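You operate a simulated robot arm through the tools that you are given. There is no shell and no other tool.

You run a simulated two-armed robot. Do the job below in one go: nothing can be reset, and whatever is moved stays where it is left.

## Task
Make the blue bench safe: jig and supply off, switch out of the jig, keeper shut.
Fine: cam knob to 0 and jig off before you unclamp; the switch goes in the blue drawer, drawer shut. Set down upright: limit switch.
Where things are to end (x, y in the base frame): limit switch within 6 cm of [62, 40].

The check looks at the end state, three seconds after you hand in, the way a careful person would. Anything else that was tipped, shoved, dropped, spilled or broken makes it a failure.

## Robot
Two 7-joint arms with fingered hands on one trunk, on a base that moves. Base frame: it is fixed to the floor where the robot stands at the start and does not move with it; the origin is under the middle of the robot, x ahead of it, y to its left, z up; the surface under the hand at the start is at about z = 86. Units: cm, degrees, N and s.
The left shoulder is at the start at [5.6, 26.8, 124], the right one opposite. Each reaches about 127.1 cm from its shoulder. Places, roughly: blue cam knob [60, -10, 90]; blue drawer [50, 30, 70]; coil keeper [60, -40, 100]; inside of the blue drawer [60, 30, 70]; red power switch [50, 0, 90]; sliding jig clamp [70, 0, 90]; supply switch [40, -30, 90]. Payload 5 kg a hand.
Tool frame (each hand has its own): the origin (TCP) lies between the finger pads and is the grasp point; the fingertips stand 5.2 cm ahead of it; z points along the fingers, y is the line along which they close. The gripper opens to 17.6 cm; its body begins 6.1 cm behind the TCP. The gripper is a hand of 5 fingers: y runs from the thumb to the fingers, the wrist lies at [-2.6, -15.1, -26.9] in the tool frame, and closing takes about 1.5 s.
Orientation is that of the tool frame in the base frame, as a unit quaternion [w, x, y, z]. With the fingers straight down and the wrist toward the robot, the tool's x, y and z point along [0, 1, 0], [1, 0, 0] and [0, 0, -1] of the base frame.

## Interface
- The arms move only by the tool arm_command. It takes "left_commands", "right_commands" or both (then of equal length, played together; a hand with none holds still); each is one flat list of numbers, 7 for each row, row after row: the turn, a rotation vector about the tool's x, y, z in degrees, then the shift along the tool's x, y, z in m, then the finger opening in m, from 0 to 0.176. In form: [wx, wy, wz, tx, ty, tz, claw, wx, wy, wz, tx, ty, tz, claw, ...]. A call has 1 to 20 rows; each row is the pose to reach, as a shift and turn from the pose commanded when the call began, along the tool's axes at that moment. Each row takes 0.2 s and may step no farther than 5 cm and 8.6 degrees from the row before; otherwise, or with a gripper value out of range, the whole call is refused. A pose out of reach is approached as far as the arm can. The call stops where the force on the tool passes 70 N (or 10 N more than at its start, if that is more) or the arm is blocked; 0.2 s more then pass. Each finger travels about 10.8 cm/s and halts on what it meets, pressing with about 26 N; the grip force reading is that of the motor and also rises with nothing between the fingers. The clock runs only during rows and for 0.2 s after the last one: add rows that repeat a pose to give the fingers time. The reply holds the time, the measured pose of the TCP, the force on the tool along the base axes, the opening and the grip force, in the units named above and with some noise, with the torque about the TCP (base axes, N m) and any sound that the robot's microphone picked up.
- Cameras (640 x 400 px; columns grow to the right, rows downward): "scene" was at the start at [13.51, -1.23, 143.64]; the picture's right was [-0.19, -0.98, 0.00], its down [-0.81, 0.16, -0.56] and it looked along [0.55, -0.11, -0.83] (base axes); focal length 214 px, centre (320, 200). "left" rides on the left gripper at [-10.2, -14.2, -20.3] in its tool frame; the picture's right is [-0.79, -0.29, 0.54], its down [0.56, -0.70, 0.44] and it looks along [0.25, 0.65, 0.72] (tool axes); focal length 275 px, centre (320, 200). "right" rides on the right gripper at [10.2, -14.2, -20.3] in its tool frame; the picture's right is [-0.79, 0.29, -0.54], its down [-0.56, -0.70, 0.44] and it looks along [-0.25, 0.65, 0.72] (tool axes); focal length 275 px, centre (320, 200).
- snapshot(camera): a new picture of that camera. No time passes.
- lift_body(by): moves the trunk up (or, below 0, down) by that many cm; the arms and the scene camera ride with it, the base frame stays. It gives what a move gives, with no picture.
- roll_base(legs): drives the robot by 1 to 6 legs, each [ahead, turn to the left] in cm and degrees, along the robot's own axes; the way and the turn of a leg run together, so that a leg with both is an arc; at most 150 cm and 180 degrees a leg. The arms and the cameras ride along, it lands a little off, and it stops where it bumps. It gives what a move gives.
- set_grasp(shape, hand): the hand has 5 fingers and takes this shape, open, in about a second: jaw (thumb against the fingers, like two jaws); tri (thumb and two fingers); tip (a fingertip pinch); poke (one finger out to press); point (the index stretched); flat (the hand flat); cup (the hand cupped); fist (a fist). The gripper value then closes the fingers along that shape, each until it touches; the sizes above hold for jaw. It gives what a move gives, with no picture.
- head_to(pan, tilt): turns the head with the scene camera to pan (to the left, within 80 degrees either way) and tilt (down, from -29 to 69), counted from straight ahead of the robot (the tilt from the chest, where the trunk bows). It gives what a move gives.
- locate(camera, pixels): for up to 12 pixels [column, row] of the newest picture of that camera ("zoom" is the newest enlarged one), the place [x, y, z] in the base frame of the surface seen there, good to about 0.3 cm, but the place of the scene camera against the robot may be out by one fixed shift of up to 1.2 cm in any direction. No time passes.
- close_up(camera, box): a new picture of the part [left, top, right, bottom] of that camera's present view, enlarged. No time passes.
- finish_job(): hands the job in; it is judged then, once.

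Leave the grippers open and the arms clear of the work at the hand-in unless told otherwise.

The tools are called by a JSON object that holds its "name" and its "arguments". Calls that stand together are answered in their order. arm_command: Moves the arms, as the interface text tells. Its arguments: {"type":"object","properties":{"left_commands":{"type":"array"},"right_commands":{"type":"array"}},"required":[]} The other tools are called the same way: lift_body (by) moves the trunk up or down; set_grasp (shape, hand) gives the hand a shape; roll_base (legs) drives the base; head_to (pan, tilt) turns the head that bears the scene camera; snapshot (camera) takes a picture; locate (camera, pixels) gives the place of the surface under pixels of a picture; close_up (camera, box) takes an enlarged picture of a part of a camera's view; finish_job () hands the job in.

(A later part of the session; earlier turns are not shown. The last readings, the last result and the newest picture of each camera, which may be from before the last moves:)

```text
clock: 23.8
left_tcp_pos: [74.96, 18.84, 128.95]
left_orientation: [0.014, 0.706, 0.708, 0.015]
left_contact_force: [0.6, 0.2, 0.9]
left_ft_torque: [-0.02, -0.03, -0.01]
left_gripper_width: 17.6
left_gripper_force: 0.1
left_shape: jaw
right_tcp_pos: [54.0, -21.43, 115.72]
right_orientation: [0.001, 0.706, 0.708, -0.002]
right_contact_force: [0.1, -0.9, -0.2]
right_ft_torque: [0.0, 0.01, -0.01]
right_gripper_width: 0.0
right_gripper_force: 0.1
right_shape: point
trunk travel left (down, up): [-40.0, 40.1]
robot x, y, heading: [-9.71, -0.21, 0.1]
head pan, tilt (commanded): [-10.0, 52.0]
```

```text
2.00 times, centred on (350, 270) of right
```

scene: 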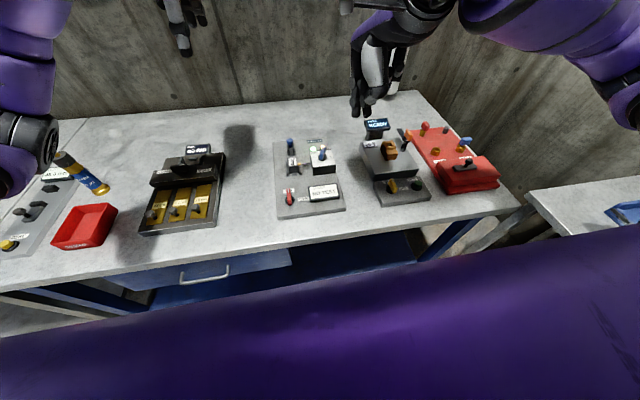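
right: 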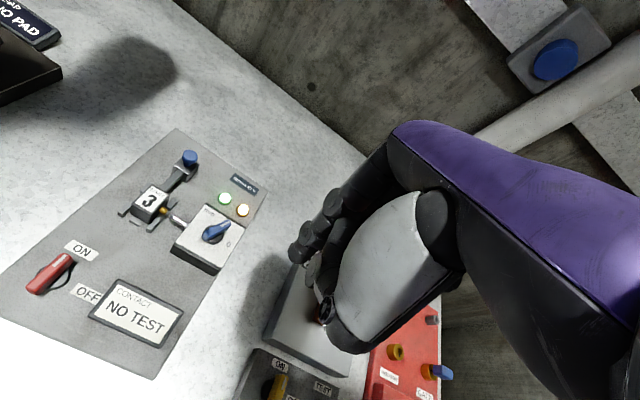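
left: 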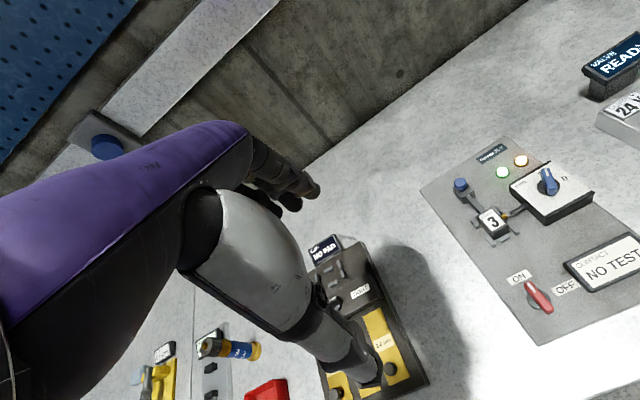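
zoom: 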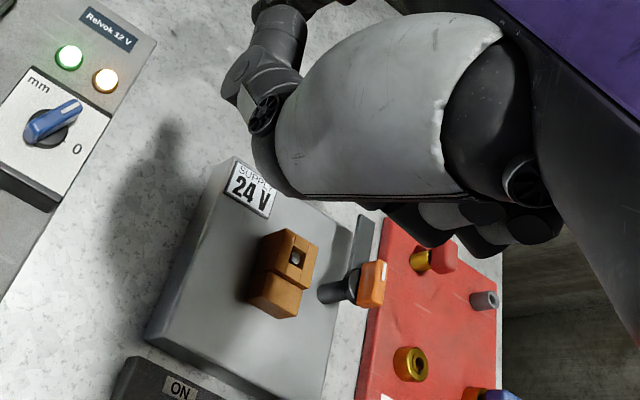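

"Point" sticks the finger along the palm, which doesn't help. The left hand may be able to start with its wrist to the right and turn clockwise, so I'll test that in free air above the jig. The left hand goes to [55, 10, 118] turned 90°, and the right hand moves off to the right.

{"name": "arm_command", "arguments": {"left_commands": [0.17, 0.16, -8.16, -0.0081, -0.0186, 0.0092, 0.06, 0.35, 0.33, -16.33, -0.0161, -0.0372, 0.0183, 0.06, 0.52, 0.49, -24.49, -0.0242, -0.0558, 0.0275, 0.06, 0.69, 0.65, -32.65, -0.0322, -0.0744, 0.0367, 0.06, 0.86, 0.82, -40.82, -0.0403, -0.093, 0.0458, 0.06, 1.04, 0.98, -48.98, -0.0483, -0.1116, 0.055, 0.06, 1.21, 1.15, -57.15, -0.0564, -0.1302, 0.0641, 0.06, 1.38, 1.31, -65.31, -0.0644, -0.1488, 0.0733, 0.06, 1.55, 1.47, -73.47, -0.0725, -0.1674, 0.0825, 0.06, 1.73, 1.64, -81.64, -0.0805, -0.186, 0.0916, 0.06, 1.9, 1.8, -89.8, -0.0886, -0.2046, 0.1008, 0.06, 1.9, 1.8, -89.8, -0.0886, -0.2046, 0.1008, 0.06, 1.9, 1.8, -89.8, -0.0886, -0.2046, 0.1008, 0.06], "right_commands": [0, 0, 0, -0.0182, -0.0045, -0.0045, 0.0, 0, 0, 0, -0.0364, -0.0091, -0.0091, 0.0, 0, 0, 0, -0.0545, -0.0136, -0.0136, 0.0, 0, 0, 0, -0.0727, -0.0182, -0.0182, 0.0, 0, 0, 0, -0.0909, -0.0227, -0.0227, 0.0, 0, 0, 0, -0.1091, -0.0273, -0.0273, 0.0, 0, 0, 0, -0.1273, -0.0318, -0.0318, 0.0, 0, 0, 0, -0.1455, -0.0364, -0.0364, 0.0, 0, 0, 0, -0.1636, -0.0409, -0.0409, 0.0, 0, 0, 0, -0.1818, -0.0455, -0.0455, 0.0, 0, 0, 0, -0.2, -0.05, -0.05, 0.0, 0, 0, 0, -0.2, -0.05, -0.05, 0.0, 0, 0, 0, -0.2, -0.05, -0.05, 0.0]}}

{"name": "snapshot", "arguments": {"camera": "scene"}}

{"name": "snapshot", "arguments": {"camera": "left"}}

```text
clock: 26.6
left_tcp_pos: [54.78, 9.98, 118.01]
left_orientation: [-0.001, 0.0, 1.0, 0.001]
left_contact_force: [1.0, -1.0, 0.7]
left_ft_torque: [0.13, -0.05, 0.0]
left_gripper_width: 6.03
left_gripper_force: 0.2
left_shape: jaw
right_tcp_pos: [49.21, -41.56, 120.64]
right_orientation: [0.002, 0.707, 0.707, -0.001]
right_contact_force: [-0.7, -1.7, 0.2]
right_ft_torque: [0.12, -0.06, -0.01]
right_gripper_width: 0.0
right_gripper_force: 0.1
right_shape: point
trunk travel left (down, up): [-40.0, 40.1]
robot x, y, heading: [-9.59, -0.03, -0.0]
head pan, tilt (commanded): [-10.0, 52.0]
```

```text
taken
```

scene: 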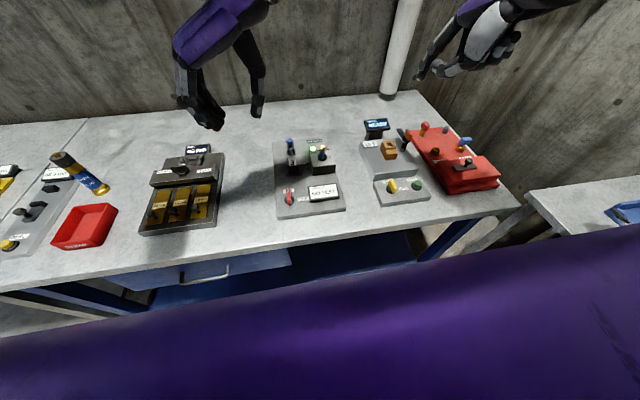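

```text
taken
```

left: 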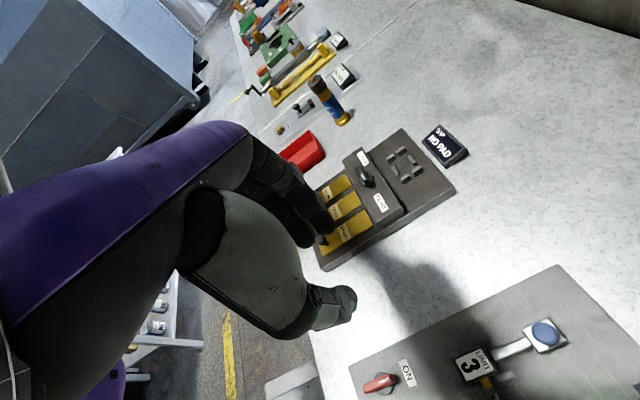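

The left hand takes the 90° angle easily, so it can grip the knobs and turn clockwise. I'll set it to "tip", then carry it above the cam knob at 63°, moving the right hand further off to keep room.

{"name": "set_grasp", "arguments": {"hand": "left", "shape": "tip"}}

{"name": "arm_command", "arguments": {"left_commands": [0, 0, 4.5, -0.0082, -0.0368, 0.0133, 0.06, 0, 0, 9, -0.0164, -0.0737, 0.0267, 0.06, 0, 0, 13.5, -0.0246, -0.1105, 0.04, 0.06, 0, 0, 18, -0.0328, -0.1473, 0.0533, 0.06, 0, 0, 22.5, -0.041, -0.1842, 0.0667, 0.06, 0, 0, 27, -0.0492, -0.221, 0.08, 0.06, 0, 0, 27, -0.0492, -0.221, 0.08, 0.06, 0, 0, 27, -0.0492, -0.221, 0.08, 0.06], "right_commands": [0, 0, 0, -0.025, -0.0167, -0.0167, 0.0, 0, 0, 0, -0.05, -0.0333, -0.0333, 0.0, 0, 0, 0, -0.075, -0.05, -0.05, 0.0, 0, 0, 0, -0.1, -0.0667, -0.0667, 0.0, 0, 0, 0, -0.125, -0.0833, -0.0833, 0.0, 0, 0, 0, -0.15, -0.1, -0.1, 0.0, 0, 0, 0, -0.15, -0.1, -0.1, 0.0, 0, 0, 0, -0.15, -0.1, -0.1, 0.0]}}

{"name": "snapshot", "arguments": {"camera": "scene"}}

{"name": "snapshot", "arguments": {"camera": "left"}}

```text
clock: 27.5
left_tcp_pos: [54.96, 10.09, 117.87]
left_orientation: [-0.001, 0.001, 1.0, 0.0]
left_contact_force: [-0.8, 0.4, -0.4]
left_ft_torque: [-0.01, -0.02, -0.04]
left_gripper_width: 17.54
left_gripper_force: 0.1
left_shape: tip
right_tcp_pos: [49.19, -41.58, 120.68]
right_orientation: [0.002, 0.706, 0.708, -0.002]
right_contact_force: [0.7, 0.3, -0.4]
right_ft_torque: [0.0, -0.01, 0.01]
right_gripper_width: 0.0
right_gripper_force: 0.1
right_shape: point
trunk travel left (down, up): [-40.0, 40.1]
robot x, y, heading: [-9.2, -0.01, 0.4]
head pan, tilt (commanded): [-10.0, 52.0]
```

```text
clock: 29.3
left_tcp_pos: [59.94, -12.23, 110.11]
left_orientation: [0.0, 0.234, 0.972, 0.001]
left_contact_force: [-0.1, -0.6, 0.3]
left_ft_torque: [0.16, -0.07, 0.04]
left_gripper_width: 6.13
left_gripper_force: 0.2
left_shape: tip
right_tcp_pos: [39.25, -56.59, 130.73]
right_orientation: [0.001, 0.707, 0.707, -0.002]
right_contact_force: [-0.3, -1.0, -0.1]
right_ft_torque: [0.15, -0.08, 0.01]
right_gripper_width: 0.01
right_gripper_force: 0.1
right_shape: point
trunk travel left (down, up): [-40.0, 40.1]
robot x, y, heading: [-9.56, -0.17, 0.1]
head pan, tilt (commanded): [-10.0, 52.0]
```

```text
taken
```

scene: 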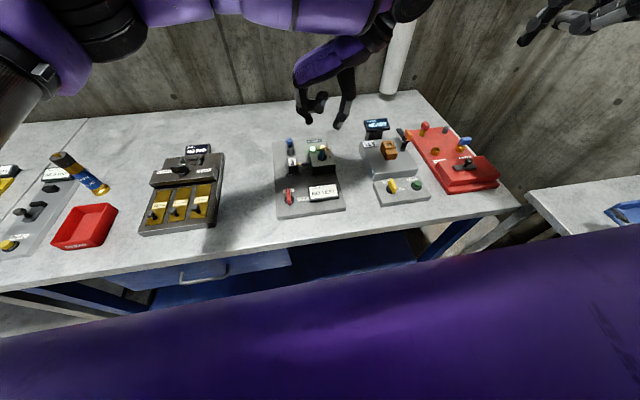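

```text
taken
```

left: 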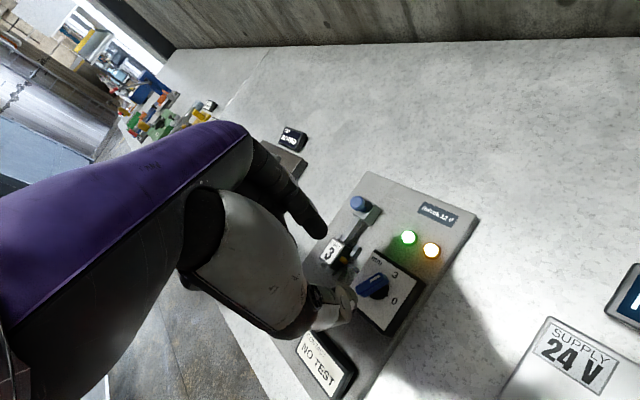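

The left hand is right where I wanted, [59.9, -12.2, 110.1] at 63°. I'll zoom with the left camera on the cam knob around (375,287) to check the bar's place.

{"name": "close_up", "arguments": {"camera": "left", "box": [320, 235, 440, 335]}}

{"name": "locate", "arguments": {"camera": "zoom", "pixels": [[200, 215], [250, 195], [290, 180], [215, 235], [300, 210], [375, 255], [385, 150], [330, 230], [240, 70], [440, 180], [320, 390], [270, 200]]}}

```text
4.00 times, centred on (380, 285) of left
```

zoom: 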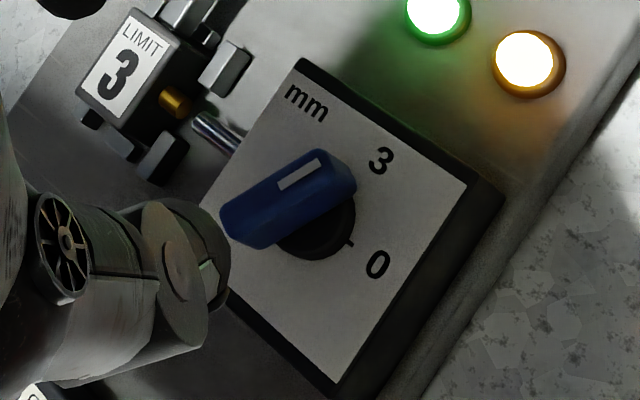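

```text
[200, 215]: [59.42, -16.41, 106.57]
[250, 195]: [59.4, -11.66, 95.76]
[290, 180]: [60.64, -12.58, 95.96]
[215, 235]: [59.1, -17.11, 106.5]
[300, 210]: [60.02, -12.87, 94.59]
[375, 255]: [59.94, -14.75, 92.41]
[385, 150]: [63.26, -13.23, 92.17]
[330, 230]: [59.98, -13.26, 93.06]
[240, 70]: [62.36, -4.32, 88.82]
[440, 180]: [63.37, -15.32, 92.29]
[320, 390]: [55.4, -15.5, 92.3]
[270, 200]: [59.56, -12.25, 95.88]
```

I'll read a few more points along the bar's top to fix its axis and centre.

{"name": "locate", "arguments": {"camera": "zoom", "pixels": [[235, 215], [330, 165], [225, 205], [318, 152], [250, 235], [345, 180], [284, 258], [352, 242], [345, 200], [375, 265], [383, 160], [300, 255]]}}

```text
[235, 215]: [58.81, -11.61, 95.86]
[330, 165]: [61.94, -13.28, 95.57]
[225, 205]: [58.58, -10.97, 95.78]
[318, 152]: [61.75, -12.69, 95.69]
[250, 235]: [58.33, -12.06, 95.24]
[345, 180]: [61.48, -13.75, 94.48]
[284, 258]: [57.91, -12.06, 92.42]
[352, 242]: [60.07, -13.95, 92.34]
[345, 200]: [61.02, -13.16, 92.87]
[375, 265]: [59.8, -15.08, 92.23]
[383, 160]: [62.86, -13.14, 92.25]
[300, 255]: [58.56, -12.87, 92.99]
```

The bar's axis is at -28° and its centre about [59.85, -12.2], so the hand is aligned. I'll lower the TCP straight to z≈98.7 so the fingertips reach z≈93.6, beside the bar.

{"name": "arm_command", "arguments": {"left_commands": [0, 0, 0, 0, 0, 0.03, 0.06, 0, 0, 0, 0, 0, 0.06, 0.06, 0, 0, 0, 0, 0, 0.09, 0.06, 0, 0, 0, 0, 0, 0.114, 0.06, 0, 0, 0, 0, 0, 0.114, 0.06]}}

{"name": "close_up", "arguments": {"camera": "scene", "box": [270, 100, 370, 220]}}

{"name": "close_up", "arguments": {"camera": "left", "box": [260, 200, 480, 380]}}

```text
clock: 30.5
left_tcp_pos: [59.78, -12.19, 98.56]
left_orientation: [0.0, 0.234, 0.972, 0.0]
left_contact_force: [-0.6, -1.1, 0.3]
left_ft_torque: [0.02, -0.05, 0.02]
left_gripper_width: 6.09
left_gripper_force: 0.0
left_shape: tip
right_tcp_pos: [39.2, -56.62, 130.8]
right_orientation: [0.001, 0.707, 0.707, -0.003]
right_contact_force: [-0.9, -0.3, -0.4]
right_ft_torque: [0.0, -0.05, 0.01]
right_gripper_width: 0.0
right_gripper_force: 0.1
right_shape: point
trunk travel left (down, up): [-40.0, 40.1]
robot x, y, heading: [-9.74, -0.26, -0.2]
head pan, tilt (commanded): [-10.0, 52.0]
```

```text
3.33 times, centred on (320, 160) of scene
```

zoom: 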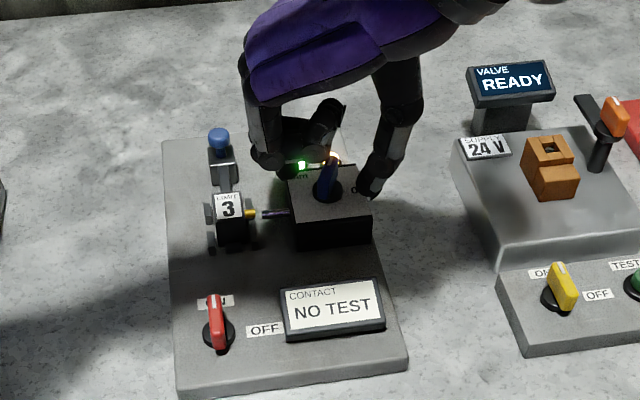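

```text
2.22 times, centred on (370, 290) of left
```

zoom: 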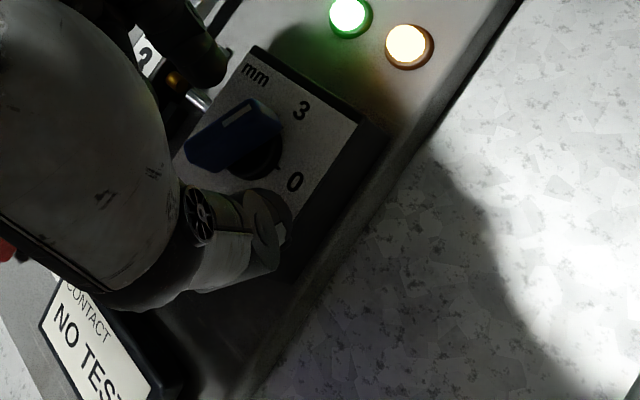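

The fingers straddle the bar with no contact force. Before turning, I'll check how low the other fingers hang near the limit switch, at (268,160) in the zoom.

{"name": "close_up", "arguments": {"camera": "scene", "box": [290, 125, 350, 175]}}

{"name": "locate", "arguments": {"camera": "zoom", "pixels": [[130, 180], [150, 190], [180, 190], [260, 130], [110, 100], [480, 230], [490, 180], [250, 170], [300, 130], [200, 170]]}}

```text
8.00 times, centred on (320, 150) of scene
```

zoom: 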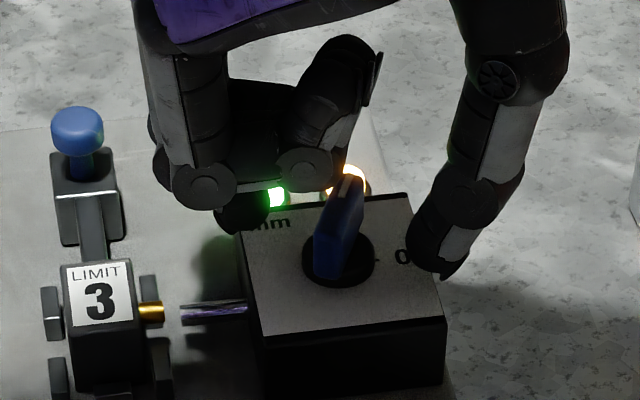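

```text
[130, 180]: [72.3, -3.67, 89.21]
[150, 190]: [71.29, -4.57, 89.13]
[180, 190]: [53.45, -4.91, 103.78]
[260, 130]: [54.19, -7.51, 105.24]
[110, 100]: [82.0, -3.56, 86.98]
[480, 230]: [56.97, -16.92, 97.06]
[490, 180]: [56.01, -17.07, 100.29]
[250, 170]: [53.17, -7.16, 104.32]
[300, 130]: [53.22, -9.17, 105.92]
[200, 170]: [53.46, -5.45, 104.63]
```

The other fingers stay at z≈104, well clear of the switch and clamp. Now I'll close the pinch on the cam bar.

{"name": "arm_command", "arguments": {"left_commands": [0, 0, 0, 0, 0, 0, 0.03, 0, 0, 0, 0, 0, 0, 0.0, 0, 0, 0, 0, 0, 0, 0.0, 0, 0, 0, 0, 0, 0, 0.0, 0, 0, 0, 0, 0, 0, 0.0]}}

{"name": "close_up", "arguments": {"camera": "scene", "box": [290, 125, 350, 175]}}

{"name": "close_up", "arguments": {"camera": "left", "box": [300, 220, 460, 340]}}

```text
clock: 31.7
left_tcp_pos: [59.9, -11.95, 98.57]
left_orientation: [-0.001, 0.235, 0.972, -0.001]
left_contact_force: [-1.6, 0.9, -3.6]
left_ft_torque: [0.08, -0.02, 0.0]
left_gripper_width: 0.8
left_gripper_force: 25.8
left_shape: tip
right_tcp_pos: [39.26, -56.5, 130.83]
right_orientation: [0.001, 0.706, 0.708, -0.003]
right_contact_force: [0.5, 0.1, 0.6]
right_ft_torque: [0.0, 0.04, 0.0]
right_gripper_width: 0.03
right_gripper_force: 0.0
right_shape: point
trunk travel left (down, up): [-40.0, 40.1]
robot x, y, heading: [-9.86, -0.35, -0.2]
head pan, tilt (commanded): [-10.0, 52.0]
```

```text
8.00 times, centred on (320, 150) of scene
```

zoom: 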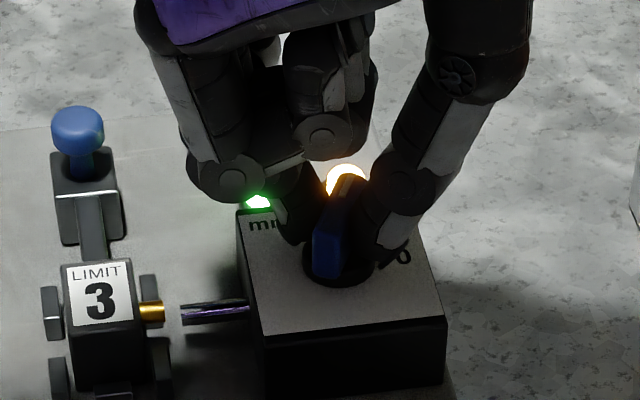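

```text
3.33 times, centred on (380, 280) of left
```

zoom: 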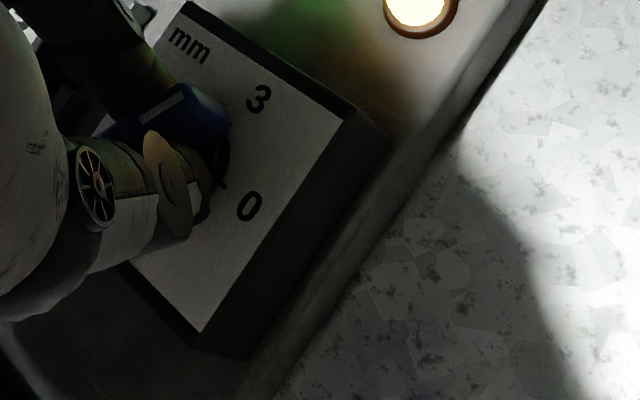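

The grip is firm: 0.8 cm wide with 26 N. I'll turn clockwise by 60° in place.

{"name": "arm_command", "arguments": {"left_commands": [0, 0, 6, 0, 0, 0, 0.0, 0, 0, 12, 0, 0, 0, 0.0, 0, 0, 18, 0, 0, 0, 0.0, 0, 0, 24, 0, 0, 0, 0.0, 0, 0, 30, 0, 0, 0, 0.0, 0, 0, 36, 0, 0, 0, 0.0, 0, 0, 42, 0, 0, 0, 0.0, 0, 0, 48, 0, 0, 0, 0.0, 0, 0, 54, 0, 0, 0, 0.0, 0, 0, 60, 0, 0, 0, 0.0, 0, 0, 60, 0, 0, 0, 0.0]}}

{"name": "close_up", "arguments": {"camera": "scene", "box": [290, 125, 350, 175]}}

{"name": "close_up", "arguments": {"camera": "left", "box": [300, 220, 460, 340]}}

```text
clock: 34.1
left_tcp_pos: [59.87, -12.03, 98.6]
left_orientation: [0.0, 0.689, 0.725, 0.0]
left_contact_force: [3.6, -2.8, -6.1]
left_ft_torque: [-0.15, -0.19, 0.03]
left_gripper_width: 0.81
left_gripper_force: 26.3
left_shape: tip
right_tcp_pos: [39.23, -56.47, 130.77]
right_orientation: [0.002, 0.707, 0.707, -0.002]
right_contact_force: [-0.1, -0.1, -0.1]
right_ft_torque: [-0.02, -0.02, 0.01]
right_gripper_width: 0.0
right_gripper_force: 0.1
right_shape: point
trunk travel left (down, up): [-40.0, 40.1]
robot x, y, heading: [-9.61, -0.14, -0.1]
head pan, tilt (commanded): [-10.0, 52.0]
```

```text
8.00 times, centred on (320, 150) of scene
```

zoom: 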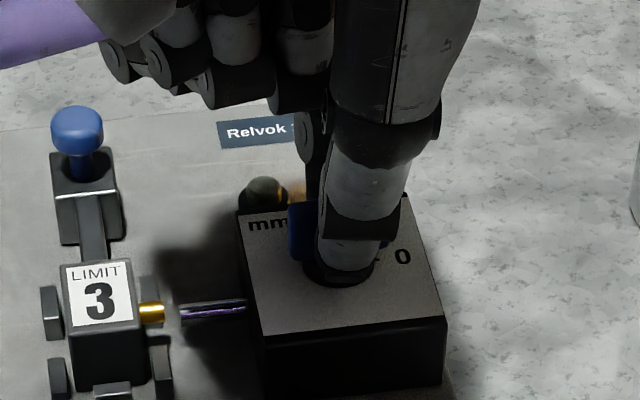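

```text
3.33 times, centred on (380, 280) of left
```

zoom: 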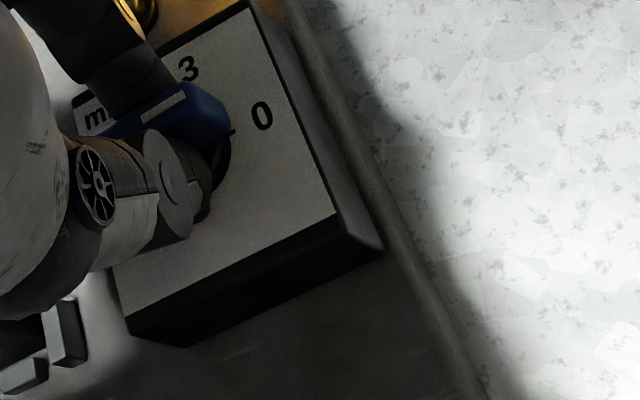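

The knob followed and its pointer is close to the 0 tick. I'll add 3°, open, and lift straight up to check.

{"name": "arm_command", "arguments": {"left_commands": [0, 0, 3, 0, 0, 0, 0.0, 0, 0, 3, 0, 0, 0, 0.0, 0, 0, 3, 0, 0, 0, 0.03, 0, 0, 3, 0, 0, 0, 0.06, 0, 0, 3, 0, 0, 0, 0.06, 0, 0, 3, 0, 0, -0.04, 0.06, 0, 0, 3, 0, 0, -0.08, 0.06, 0, 0, 3, 0, 0, -0.12, 0.06, 0, 0, 3, 0, -0.04, -0.16, 0.06, 0, 0, 3, 0, -0.08, -0.16, 0.06]}}

{"name": "close_up", "arguments": {"camera": "scene", "box": [290, 125, 350, 175]}}

{"name": "snapshot", "arguments": {"camera": "left"}}

```text
refused: row 9 steps farther than a row can; nothing moved
```

```text
8.00 times, centred on (320, 150) of scene
```

zoom: 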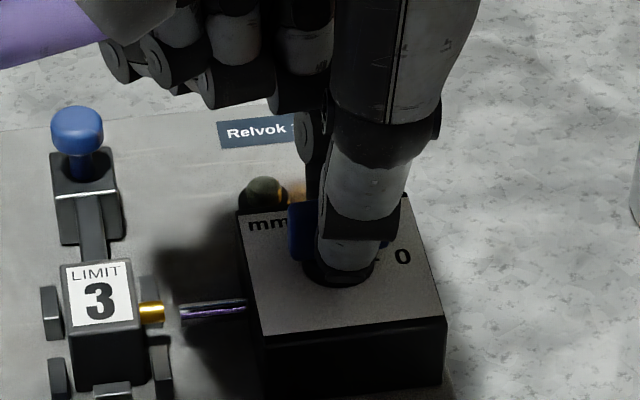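

```text
taken
```

left: 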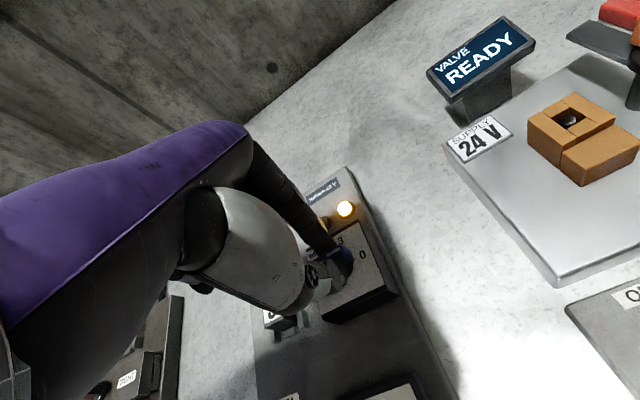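

That call was refused because one step was too long, and nothing moved. I'll send the same motion with shorter steps: 3° more, open, then straight up 14 cm.

{"name": "arm_command", "arguments": {"left_commands": [0, 0, 3, 0, 0, 0, 0.0, 0, 0, 3, 0, 0, 0, 0.0, 0, 0, 3, 0, 0, 0, 0.03, 0, 0, 3, 0, 0, 0, 0.06, 0, 0, 3, 0, 0, 0, 0.06, 0, 0, 3, 0, 0, -0.035, 0.06, 0, 0, 3, 0, 0, -0.07, 0.06, 0, 0, 3, 0, 0, -0.105, 0.06, 0, 0, 3, 0, 0, -0.14, 0.06, 0, 0, 3, 0, -0.04, -0.16, 0.06, 0, 0, 3, 0, -0.08, -0.16, 0.06]}}

{"name": "close_up", "arguments": {"camera": "scene", "box": [290, 125, 350, 175]}}

{"name": "snapshot", "arguments": {"camera": "left"}}

```text
clock: 36.5
left_tcp_pos: [51.85, -12.15, 114.76]
left_orientation: [-0.001, 0.707, 0.708, 0.0]
left_contact_force: [-0.1, 0.5, 0.5]
left_ft_torque: [0.03, 0.01, 0.04]
left_gripper_width: 6.01
left_gripper_force: 0.0
left_shape: tip
right_tcp_pos: [39.24, -56.52, 130.84]
right_orientation: [0.001, 0.706, 0.708, -0.003]
right_contact_force: [0.5, -1.7, 0.0]
right_ft_torque: [0.06, 0.0, 0.01]
right_gripper_width: 0.0
right_gripper_force: 0.2
right_shape: point
trunk travel left (down, up): [-40.0, 40.1]
robot x, y, heading: [-9.54, 0.07, -0.2]
head pan, tilt (commanded): [-10.0, 52.0]
```

```text
8.00 times, centred on (320, 150) of scene
```

zoom: 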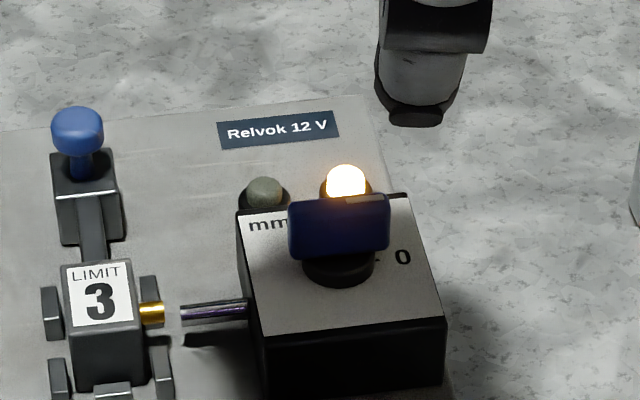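

```text
taken
```

left: 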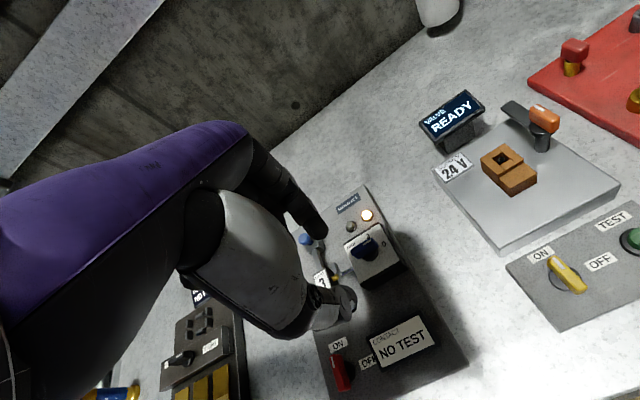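

The bar now lies crosswise with its white mark toward 0, and the green lamp has gone out. I'll zoom with the left camera at about (370,250) to check the angle.

{"name": "close_up", "arguments": {"camera": "left", "box": [335, 220, 415, 280]}}

{"name": "locate", "arguments": {"camera": "zoom", "pixels": [[250, 170], [290, 160], [330, 150], [400, 140], [215, 190], [345, 175]]}}

```text
6.67 times, centred on (375, 250) of left
```

zoom: 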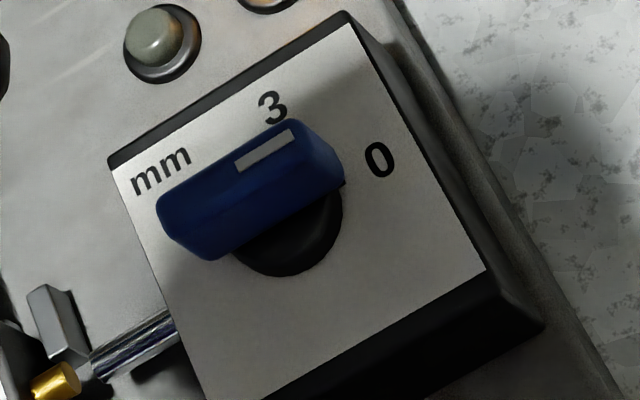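

```text
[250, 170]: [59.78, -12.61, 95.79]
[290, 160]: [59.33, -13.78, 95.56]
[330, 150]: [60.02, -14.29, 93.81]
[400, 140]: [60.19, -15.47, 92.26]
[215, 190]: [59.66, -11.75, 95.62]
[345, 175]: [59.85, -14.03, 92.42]
```

The bar is parallel to the box edge and aimed at 0, so the cam is done. Next is the red power switch at about (340,370) in the left view; I'll zoom and locate it.

{"name": "close_up", "arguments": {"camera": "left", "box": [310, 330, 390, 400]}}

{"name": "close_up", "arguments": {"camera": "scene", "box": [265, 175, 335, 220]}}

{"name": "locate", "arguments": {"camera": "zoom", "pixels": [[205, 140], [215, 200], [225, 260], [180, 230], [260, 230], [300, 225]]}}

```text
5.71 times, centred on (350, 365) of left
```

zoom: 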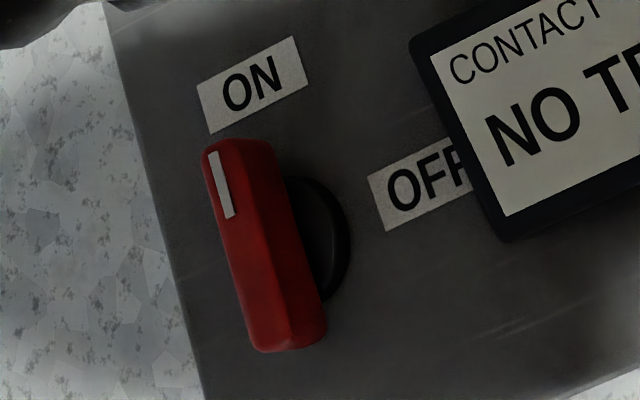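

```text
8.89 times, centred on (300, 198) of scene
```

zoom: 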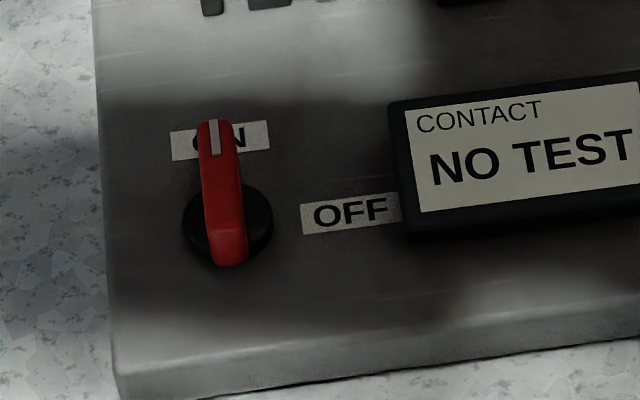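

```text
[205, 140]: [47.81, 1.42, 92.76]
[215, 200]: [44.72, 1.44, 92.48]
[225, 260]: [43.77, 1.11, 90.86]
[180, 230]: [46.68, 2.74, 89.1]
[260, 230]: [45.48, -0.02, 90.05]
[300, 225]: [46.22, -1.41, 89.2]
```

{"name": "close_up", "arguments": {"camera": "left", "box": [310, 330, 390, 400]}}

{"name": "locate", "arguments": {"camera": "zoom", "pixels": [[218, 150], [265, 345], [230, 200], [255, 290], [250, 150], [310, 335], [345, 240], [320, 185], [325, 295], [210, 150], [240, 240], [400, 300]]}}

```text
5.71 times, centred on (350, 365) of left
```

zoom: 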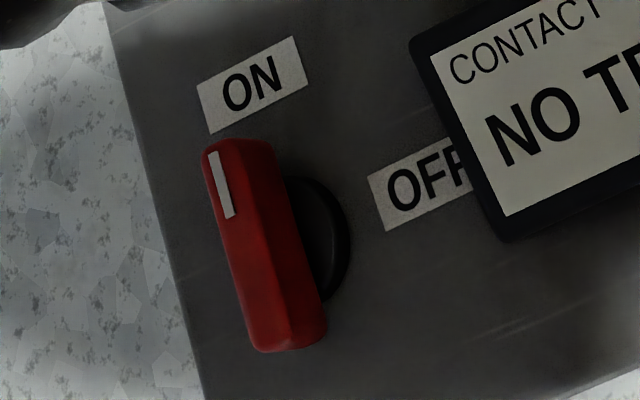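

```text
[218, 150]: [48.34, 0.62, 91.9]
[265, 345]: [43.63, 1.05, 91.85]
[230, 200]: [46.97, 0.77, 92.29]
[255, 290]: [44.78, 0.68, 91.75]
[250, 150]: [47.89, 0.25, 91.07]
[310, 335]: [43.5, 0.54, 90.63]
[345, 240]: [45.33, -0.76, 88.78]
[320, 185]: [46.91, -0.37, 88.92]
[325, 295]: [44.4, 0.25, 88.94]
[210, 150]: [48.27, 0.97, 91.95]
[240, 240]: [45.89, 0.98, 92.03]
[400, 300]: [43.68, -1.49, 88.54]
```

The red bar is centred at about [45.8, 0.8], runs along x, and spans z 89–92. I'll bring the left hand above it at 90°, with a narrower 4 cm opening to stay off the display.

{"name": "arm_command", "arguments": {"left_commands": [0, 0, -8.18, 0.0118, -0.0055, 0.0043, 0.04, 0, 0, -16.36, 0.0235, -0.011, 0.0087, 0.04, 0, 0, -24.55, 0.0353, -0.0165, 0.013, 0.04, 0, 0, -32.73, 0.0471, -0.022, 0.0173, 0.04, 0, 0, -40.91, 0.0589, -0.0275, 0.0216, 0.04, 0, 0, -49.09, 0.0706, -0.033, 0.026, 0.04, 0, 0, -57.27, 0.0824, -0.0385, 0.0303, 0.04, 0, 0, -65.45, 0.0942, -0.044, 0.0346, 0.04, 0, 0, -73.64, 0.106, -0.0495, 0.0389, 0.04, 0, 0, -81.82, 0.1177, -0.055, 0.0433, 0.04, 0, 0, -90, 0.1295, -0.0605, 0.0476, 0.04, 0, 0, -90, 0.1295, -0.0605, 0.0476, 0.04, 0, 0, -90, 0.1295, -0.0605, 0.0476, 0.04]}}

{"name": "close_up", "arguments": {"camera": "scene", "box": [250, 130, 370, 230]}}

{"name": "snapshot", "arguments": {"camera": "left"}}

```text
clock: 39.3
left_tcp_pos: [45.83, 0.3, 110.1]
left_orientation: [0.001, 0.0, 1.0, 0.0]
left_contact_force: [-1.4, -1.0, 1.4]
left_ft_torque: [0.11, -0.16, -0.03]
left_gripper_width: 4.05
left_gripper_force: 0.1
left_shape: tip
right_tcp_pos: [38.97, -56.59, 130.87]
right_orientation: [0.0, 0.707, 0.707, -0.001]
right_contact_force: [-1.7, -1.0, 1.1]
right_ft_torque: [0.12, -0.23, -0.01]
right_gripper_width: 0.0
right_gripper_force: 0.0
right_shape: point
trunk travel left (down, up): [-40.0, 40.1]
robot x, y, heading: [-9.64, 0.4, 0.0]
head pan, tilt (commanded): [-10.0, 52.0]
```

```text
4.00 times, centred on (310, 180) of scene
```

zoom: 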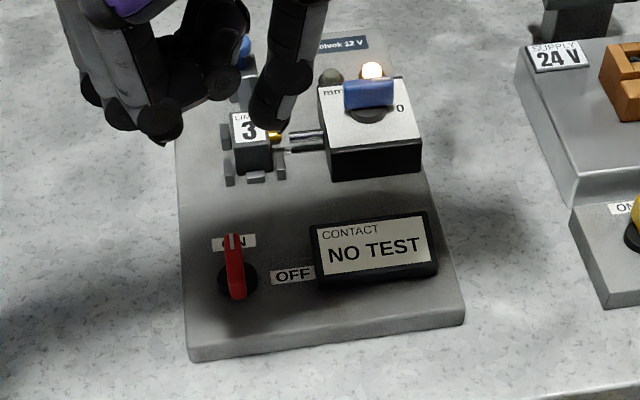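

```text
taken
```

left: 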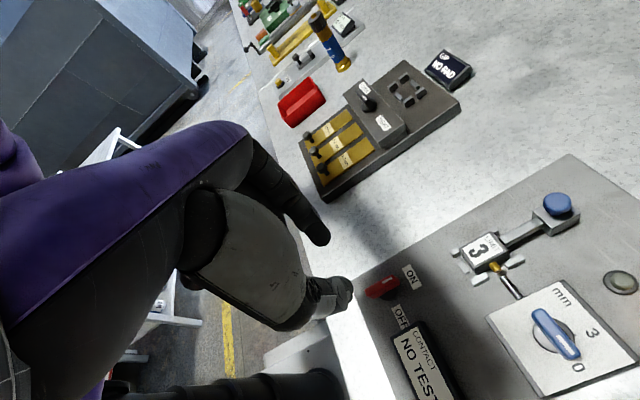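

The TCP is at [45.8, 0.3, 110.1]. I'll check the red bar's position once more from this camera before lowering.

{"name": "close_up", "arguments": {"camera": "left", "box": [350, 260, 430, 310]}}

{"name": "locate", "arguments": {"camera": "zoom", "pixels": [[150, 265], [380, 175], [260, 220], [200, 240], [320, 195], [180, 300], [390, 220], [350, 300], [290, 320], [260, 200], [330, 230]]}}

```text
8.00 times, centred on (390, 285) of left
```

zoom: 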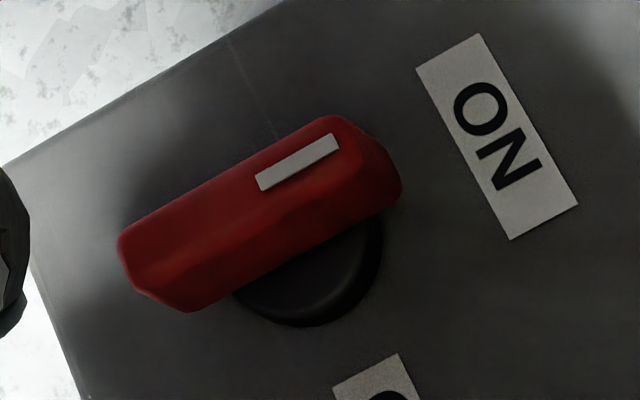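

```text
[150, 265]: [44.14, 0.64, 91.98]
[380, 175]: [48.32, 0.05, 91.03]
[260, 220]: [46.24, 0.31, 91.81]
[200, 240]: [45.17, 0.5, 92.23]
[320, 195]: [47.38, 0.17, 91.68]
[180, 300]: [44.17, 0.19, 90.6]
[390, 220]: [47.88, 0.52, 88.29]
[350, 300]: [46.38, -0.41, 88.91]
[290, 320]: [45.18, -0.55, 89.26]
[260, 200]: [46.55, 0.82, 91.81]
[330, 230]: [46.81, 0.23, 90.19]
```

The bar's centre is about [46.0, 0.7]. I'll shift 0.4 cm left and lower to z≈94.7, then close on the bar.

{"name": "arm_command", "arguments": {"left_commands": [0, 0, 0, -0.0017, 0.004, 0.035, 0.04, 0, 0, 0, -0.0017, 0.004, 0.07, 0.04, 0, 0, 0, -0.0017, 0.004, 0.105, 0.04, 0, 0, 0, -0.0017, 0.004, 0.135, 0.04, 0, 0, 0, -0.0017, 0.004, 0.154, 0.04, 0, 0, 0, -0.0017, 0.004, 0.154, 0.04]}}

{"name": "close_up", "arguments": {"camera": "scene", "box": [260, 150, 350, 230]}}

{"name": "snapshot", "arguments": {"camera": "left"}}

```text
clock: 40.7
left_tcp_pos: [46.06, 1.05, 94.58]
left_orientation: [0.0, 0.0, 1.0, -0.001]
left_contact_force: [-0.5, 0.7, 0.2]
left_ft_torque: [-0.06, -0.03, -0.03]
left_gripper_width: 4.08
left_gripper_force: 0.0
left_shape: tip
right_tcp_pos: [39.11, -56.4, 130.85]
right_orientation: [0.002, 0.707, 0.707, -0.002]
right_contact_force: [-1.0, 0.3, -0.1]
right_ft_torque: [-0.05, -0.01, 0.0]
right_gripper_width: 0.0
right_gripper_force: 0.0
right_shape: point
trunk travel left (down, up): [-40.0, 40.1]
robot x, y, heading: [-9.69, -0.27, 0.3]
head pan, tilt (commanded): [-10.0, 52.0]
```

```text
5.00 times, centred on (305, 190) of scene
```

zoom: 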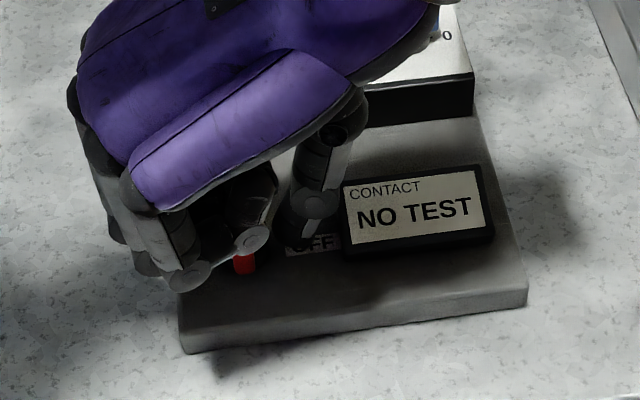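

```text
taken
```

left: 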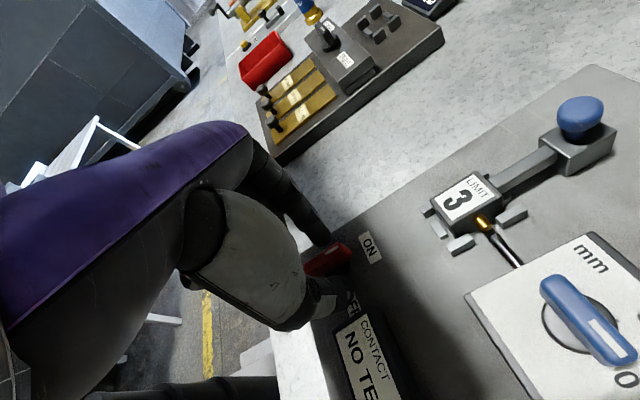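

There's no contact force and the bar sits between thumb and index. Closing now.

{"name": "arm_command", "arguments": {"left_commands": [0, 0, 0, 0, 0, 0, 0.02, 0, 0, 0, 0, 0, 0, 0.0, 0, 0, 0, 0, 0, 0, 0.0, 0, 0, 0, 0, 0, 0, 0.0, 0, 0, 0, 0, 0, 0, 0.0]}}

{"name": "close_up", "arguments": {"camera": "left", "box": [290, 200, 410, 340]}}

```text
clock: 41.9
left_tcp_pos: [46.09, 1.03, 94.41]
left_orientation: [-0.001, 0.001, 1.0, 0.0]
left_contact_force: [-0.3, 0.0, 0.5]
left_ft_torque: [0.22, 0.03, 0.01]
left_gripper_width: 0.95
left_gripper_force: 26.0
left_shape: tip
right_tcp_pos: [39.26, -56.36, 130.88]
right_orientation: [0.002, 0.706, 0.708, -0.002]
right_contact_force: [-0.7, -0.4, -0.3]
right_ft_torque: [0.02, 0.01, 0.0]
right_gripper_width: 0.02
right_gripper_force: 0.2
right_shape: point
trunk travel left (down, up): [-40.0, 40.1]
robot x, y, heading: [-9.82, 0.08, -0.1]
head pan, tilt (commanded): [-10.0, 52.0]
```

```text
2.86 times, centred on (350, 270) of left
```

zoom: 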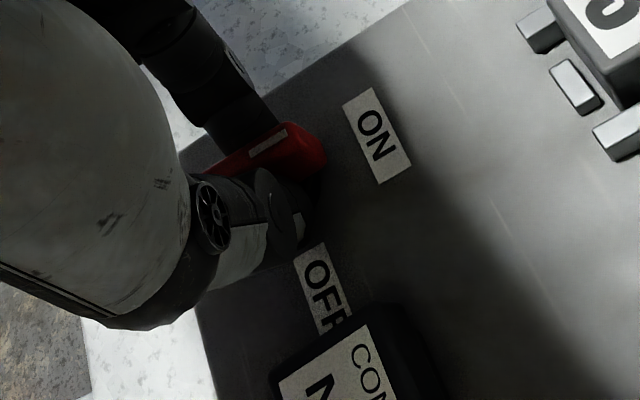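

The red bar is gripped at 0.95 cm. I'll turn it 90° clockwise in place.

{"name": "arm_command", "arguments": {"left_commands": [0, 0, 7.5, 0, 0, 0, 0.0, 0, 0, 15, 0, 0, 0, 0.0, 0, 0, 22.5, 0, 0, 0, 0.0, 0, 0, 30, 0, 0, 0, 0.0, 0, 0, 37.5, 0, 0, 0, 0.0, 0, 0, 45, 0, 0, 0, 0.0, 0, 0, 52.5, 0, 0, 0, 0.0, 0, 0, 60, 0, 0, 0, 0.0, 0, 0, 67.5, 0, 0, 0, 0.0, 0, 0, 75, 0, 0, 0, 0.0, 0, 0, 82.5, 0, 0, 0, 0.0, 0, 0, 90, 0, 0, 0, 0.0, 0, 0, 90, 0, 0, 0, 0.0]}}

{"name": "close_up", "arguments": {"camera": "scene", "box": [250, 130, 370, 230]}}

{"name": "close_up", "arguments": {"camera": "left", "box": [290, 200, 410, 340]}}

```text
clock: 44.7
left_tcp_pos: [46.11, 0.93, 94.47]
left_orientation: [-0.001, 0.707, 0.707, 0.0]
left_contact_force: [-1.7, -7.2, 4.8]
left_ft_torque: [-0.3, -0.03, 0.03]
left_gripper_width: 0.95
left_gripper_force: 25.9
left_shape: tip
right_tcp_pos: [39.15, -56.59, 130.76]
right_orientation: [0.0, 0.707, 0.707, -0.002]
right_contact_force: [-0.1, 0.4, 0.6]
right_ft_torque: [0.03, 0.01, 0.0]
right_gripper_width: 0.02
right_gripper_force: 0.0
right_shape: point
trunk travel left (down, up): [-40.0, 40.1]
robot x, y, heading: [-9.59, 0.12, 0.1]
head pan, tilt (commanded): [-10.0, 52.0]
```

```text
4.00 times, centred on (310, 180) of scene
```

zoom: 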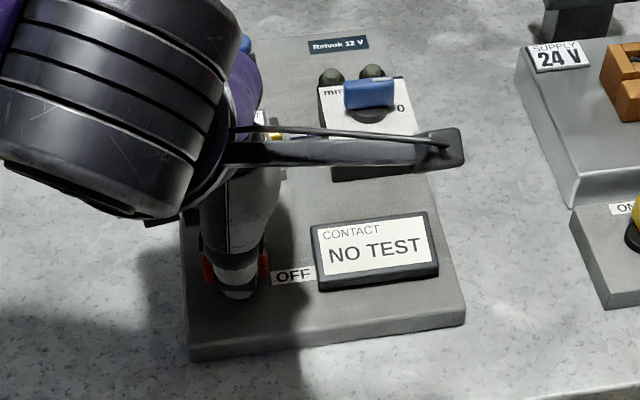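

```text
2.86 times, centred on (350, 270) of left
```

zoom: 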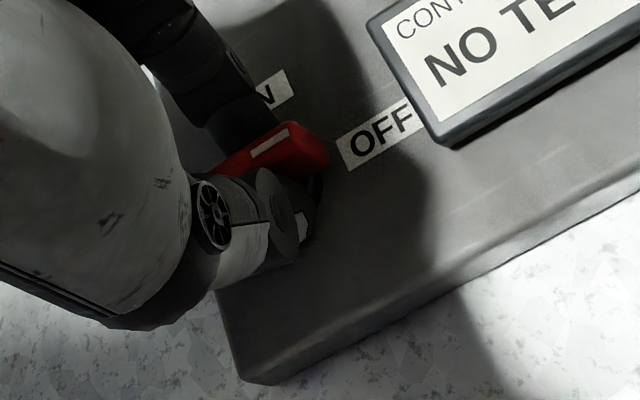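

Both lamps are now out and the red bar points at OFF. I'll open, lift straight up, and draw the right hand inward to keep it compact.

{"name": "arm_command", "arguments": {"left_commands": [0, 0, 0, 0, 0, 0, 0.02, 0, 0, 0, 0, 0, 0, 0.04, 0, 0, 0, 0, 0, 0, 0.04, 0, 0, 0, 0, 0, -0.03, 0.04, 0, 0, 0, 0, 0, -0.06, 0.04, 0, 0, 0, 0, 0, -0.1, 0.04, 0, 0, 0, 0, 0, -0.14, 0.04, 0, 0, 0, 0, 0, -0.18, 0.04, 0, 0, 0, 0, 0, -0.22, 0.04, 0, 0, 0, 0, 0, -0.26, 0.04]}}

{"name": "close_up", "arguments": {"camera": "scene", "box": [250, 130, 370, 230]}}

{"name": "snapshot", "arguments": {"camera": "left"}}

{"name": "snapshot", "arguments": {"camera": "scene"}}

```text
clock: 46.9
left_tcp_pos: [46.01, 0.87, 120.45]
left_orientation: [-0.001, 0.708, 0.706, 0.001]
left_contact_force: [-1.3, 0.1, 0.1]
left_ft_torque: [-0.03, -0.14, 0.01]
left_gripper_width: 3.96
left_gripper_force: 0.0
left_shape: tip
right_tcp_pos: [39.07, -56.48, 130.9]
right_orientation: [0.001, 0.707, 0.707, -0.001]
right_contact_force: [-1.7, 0.2, 0.7]
right_ft_torque: [-0.08, -0.17, -0.03]
right_gripper_width: 0.02
right_gripper_force: 0.1
right_shape: point
trunk travel left (down, up): [-40.0, 40.1]
robot x, y, heading: [-10.15, -0.01, 0.2]
head pan, tilt (commanded): [-10.0, 52.0]
```

```text
4.00 times, centred on (310, 180) of scene
```

zoom: 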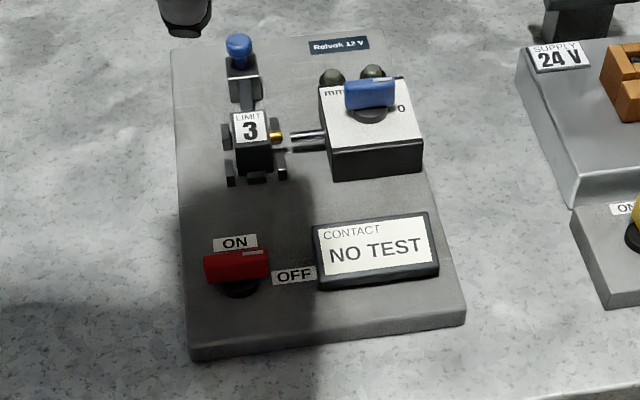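

```text
taken
```

left: 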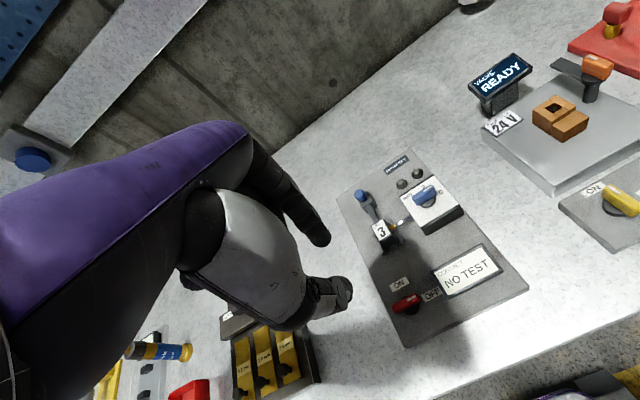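

```text
taken
```

scene: 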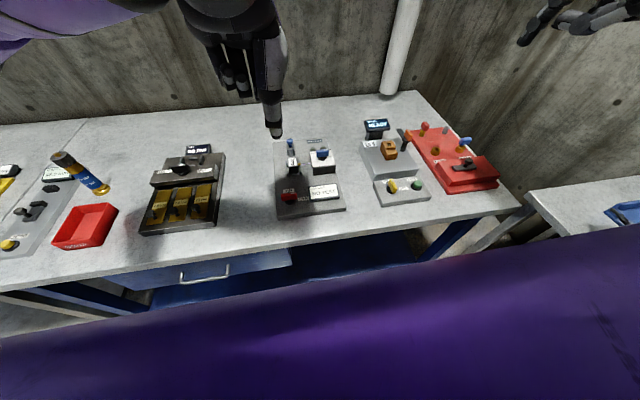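

The jig is off with the red mark to the right. Next I'll plan a base shift to the right so the left hand can serve the supply switch, keeper, jig and drawer from one spot. First I'll check the side table's position at about (530,195).

{"name": "locate", "arguments": {"camera": "scene", "pixels": [[530, 193], [565, 236], [600, 186], [625, 210], [520, 207], [395, 97], [420, 92], [440, 262], [205, 268]]}}

{"name": "head_to", "arguments": {"pan": -60, "tilt": 35}}

{"name": "snapshot", "arguments": {"camera": "scene"}}

{"name": "locate", "arguments": {"camera": "scene", "pixels": [[320, 200], [250, 200], [400, 200], [500, 200], [320, 300], [200, 150], [450, 120], [350, 130]]}}

```text
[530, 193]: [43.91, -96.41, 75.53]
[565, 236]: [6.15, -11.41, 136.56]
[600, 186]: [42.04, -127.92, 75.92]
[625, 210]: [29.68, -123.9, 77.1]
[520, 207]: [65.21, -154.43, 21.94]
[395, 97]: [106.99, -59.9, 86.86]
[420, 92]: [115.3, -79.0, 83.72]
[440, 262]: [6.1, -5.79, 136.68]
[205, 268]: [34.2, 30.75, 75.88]
```

```text
clock: 48.1
left_tcp_pos: [46.29, 0.99, 120.28]
left_orientation: [0.0, 0.707, 0.707, 0.0]
left_contact_force: [0.1, -0.1, 0.3]
left_ft_torque: [-0.01, 0.0, 0.01]
left_gripper_width: 3.95
left_gripper_force: 0.0
left_shape: tip
right_tcp_pos: [39.22, -56.52, 130.88]
right_orientation: [0.001, 0.707, 0.707, -0.003]
right_contact_force: [-0.2, -0.1, 0.4]
right_ft_torque: [0.0, -0.03, -0.05]
right_gripper_width: 0.0
right_gripper_force: 0.0
right_shape: point
trunk travel left (down, up): [-40.0, 40.1]
robot x, y, heading: [-9.88, -0.28, -0.1]
head pan, tilt (commanded): [-60.0, 35.0]
```

```text
taken
```

scene: 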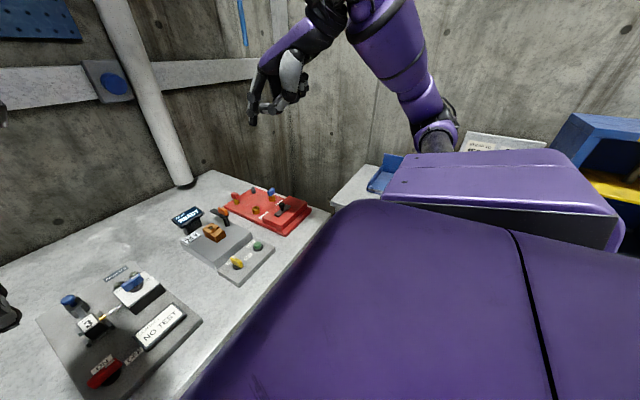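

```text
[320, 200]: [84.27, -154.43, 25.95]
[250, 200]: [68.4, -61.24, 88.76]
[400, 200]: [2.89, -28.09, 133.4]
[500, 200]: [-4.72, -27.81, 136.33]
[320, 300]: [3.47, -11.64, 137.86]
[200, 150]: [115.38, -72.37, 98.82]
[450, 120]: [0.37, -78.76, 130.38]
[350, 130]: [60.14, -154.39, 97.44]
```

The side table starts at y≈-96, top z≈75.5. I'll check the sign boards behind the right elbow at about (500,142) before shifting the base.

{"name": "locate", "arguments": {"camera": "scene", "pixels": [[500, 142], [540, 142], [470, 135], [590, 140], [600, 130], [385, 175], [360, 185], [440, 140], [625, 190], [620, 215]]}}

{"name": "close_up", "arguments": {"camera": "scene", "box": [340, 90, 640, 260]}}

```text
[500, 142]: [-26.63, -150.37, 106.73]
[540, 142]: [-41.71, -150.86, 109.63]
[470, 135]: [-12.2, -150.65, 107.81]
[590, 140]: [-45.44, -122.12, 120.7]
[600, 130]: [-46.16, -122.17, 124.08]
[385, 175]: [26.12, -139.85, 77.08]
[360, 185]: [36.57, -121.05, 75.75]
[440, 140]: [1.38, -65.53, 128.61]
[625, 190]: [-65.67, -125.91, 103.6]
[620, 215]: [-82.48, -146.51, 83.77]
```

```text
2.13 times, centred on (490, 175) of scene
```

zoom: 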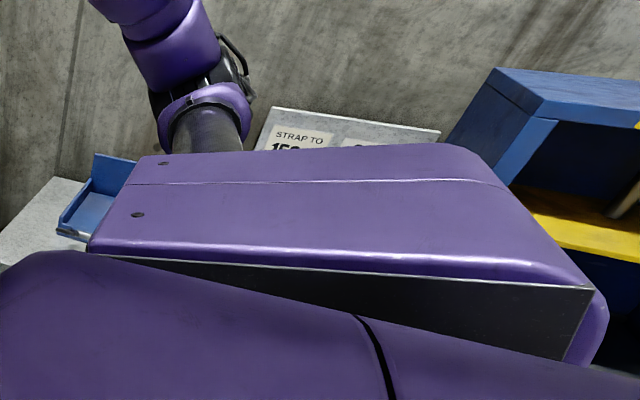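

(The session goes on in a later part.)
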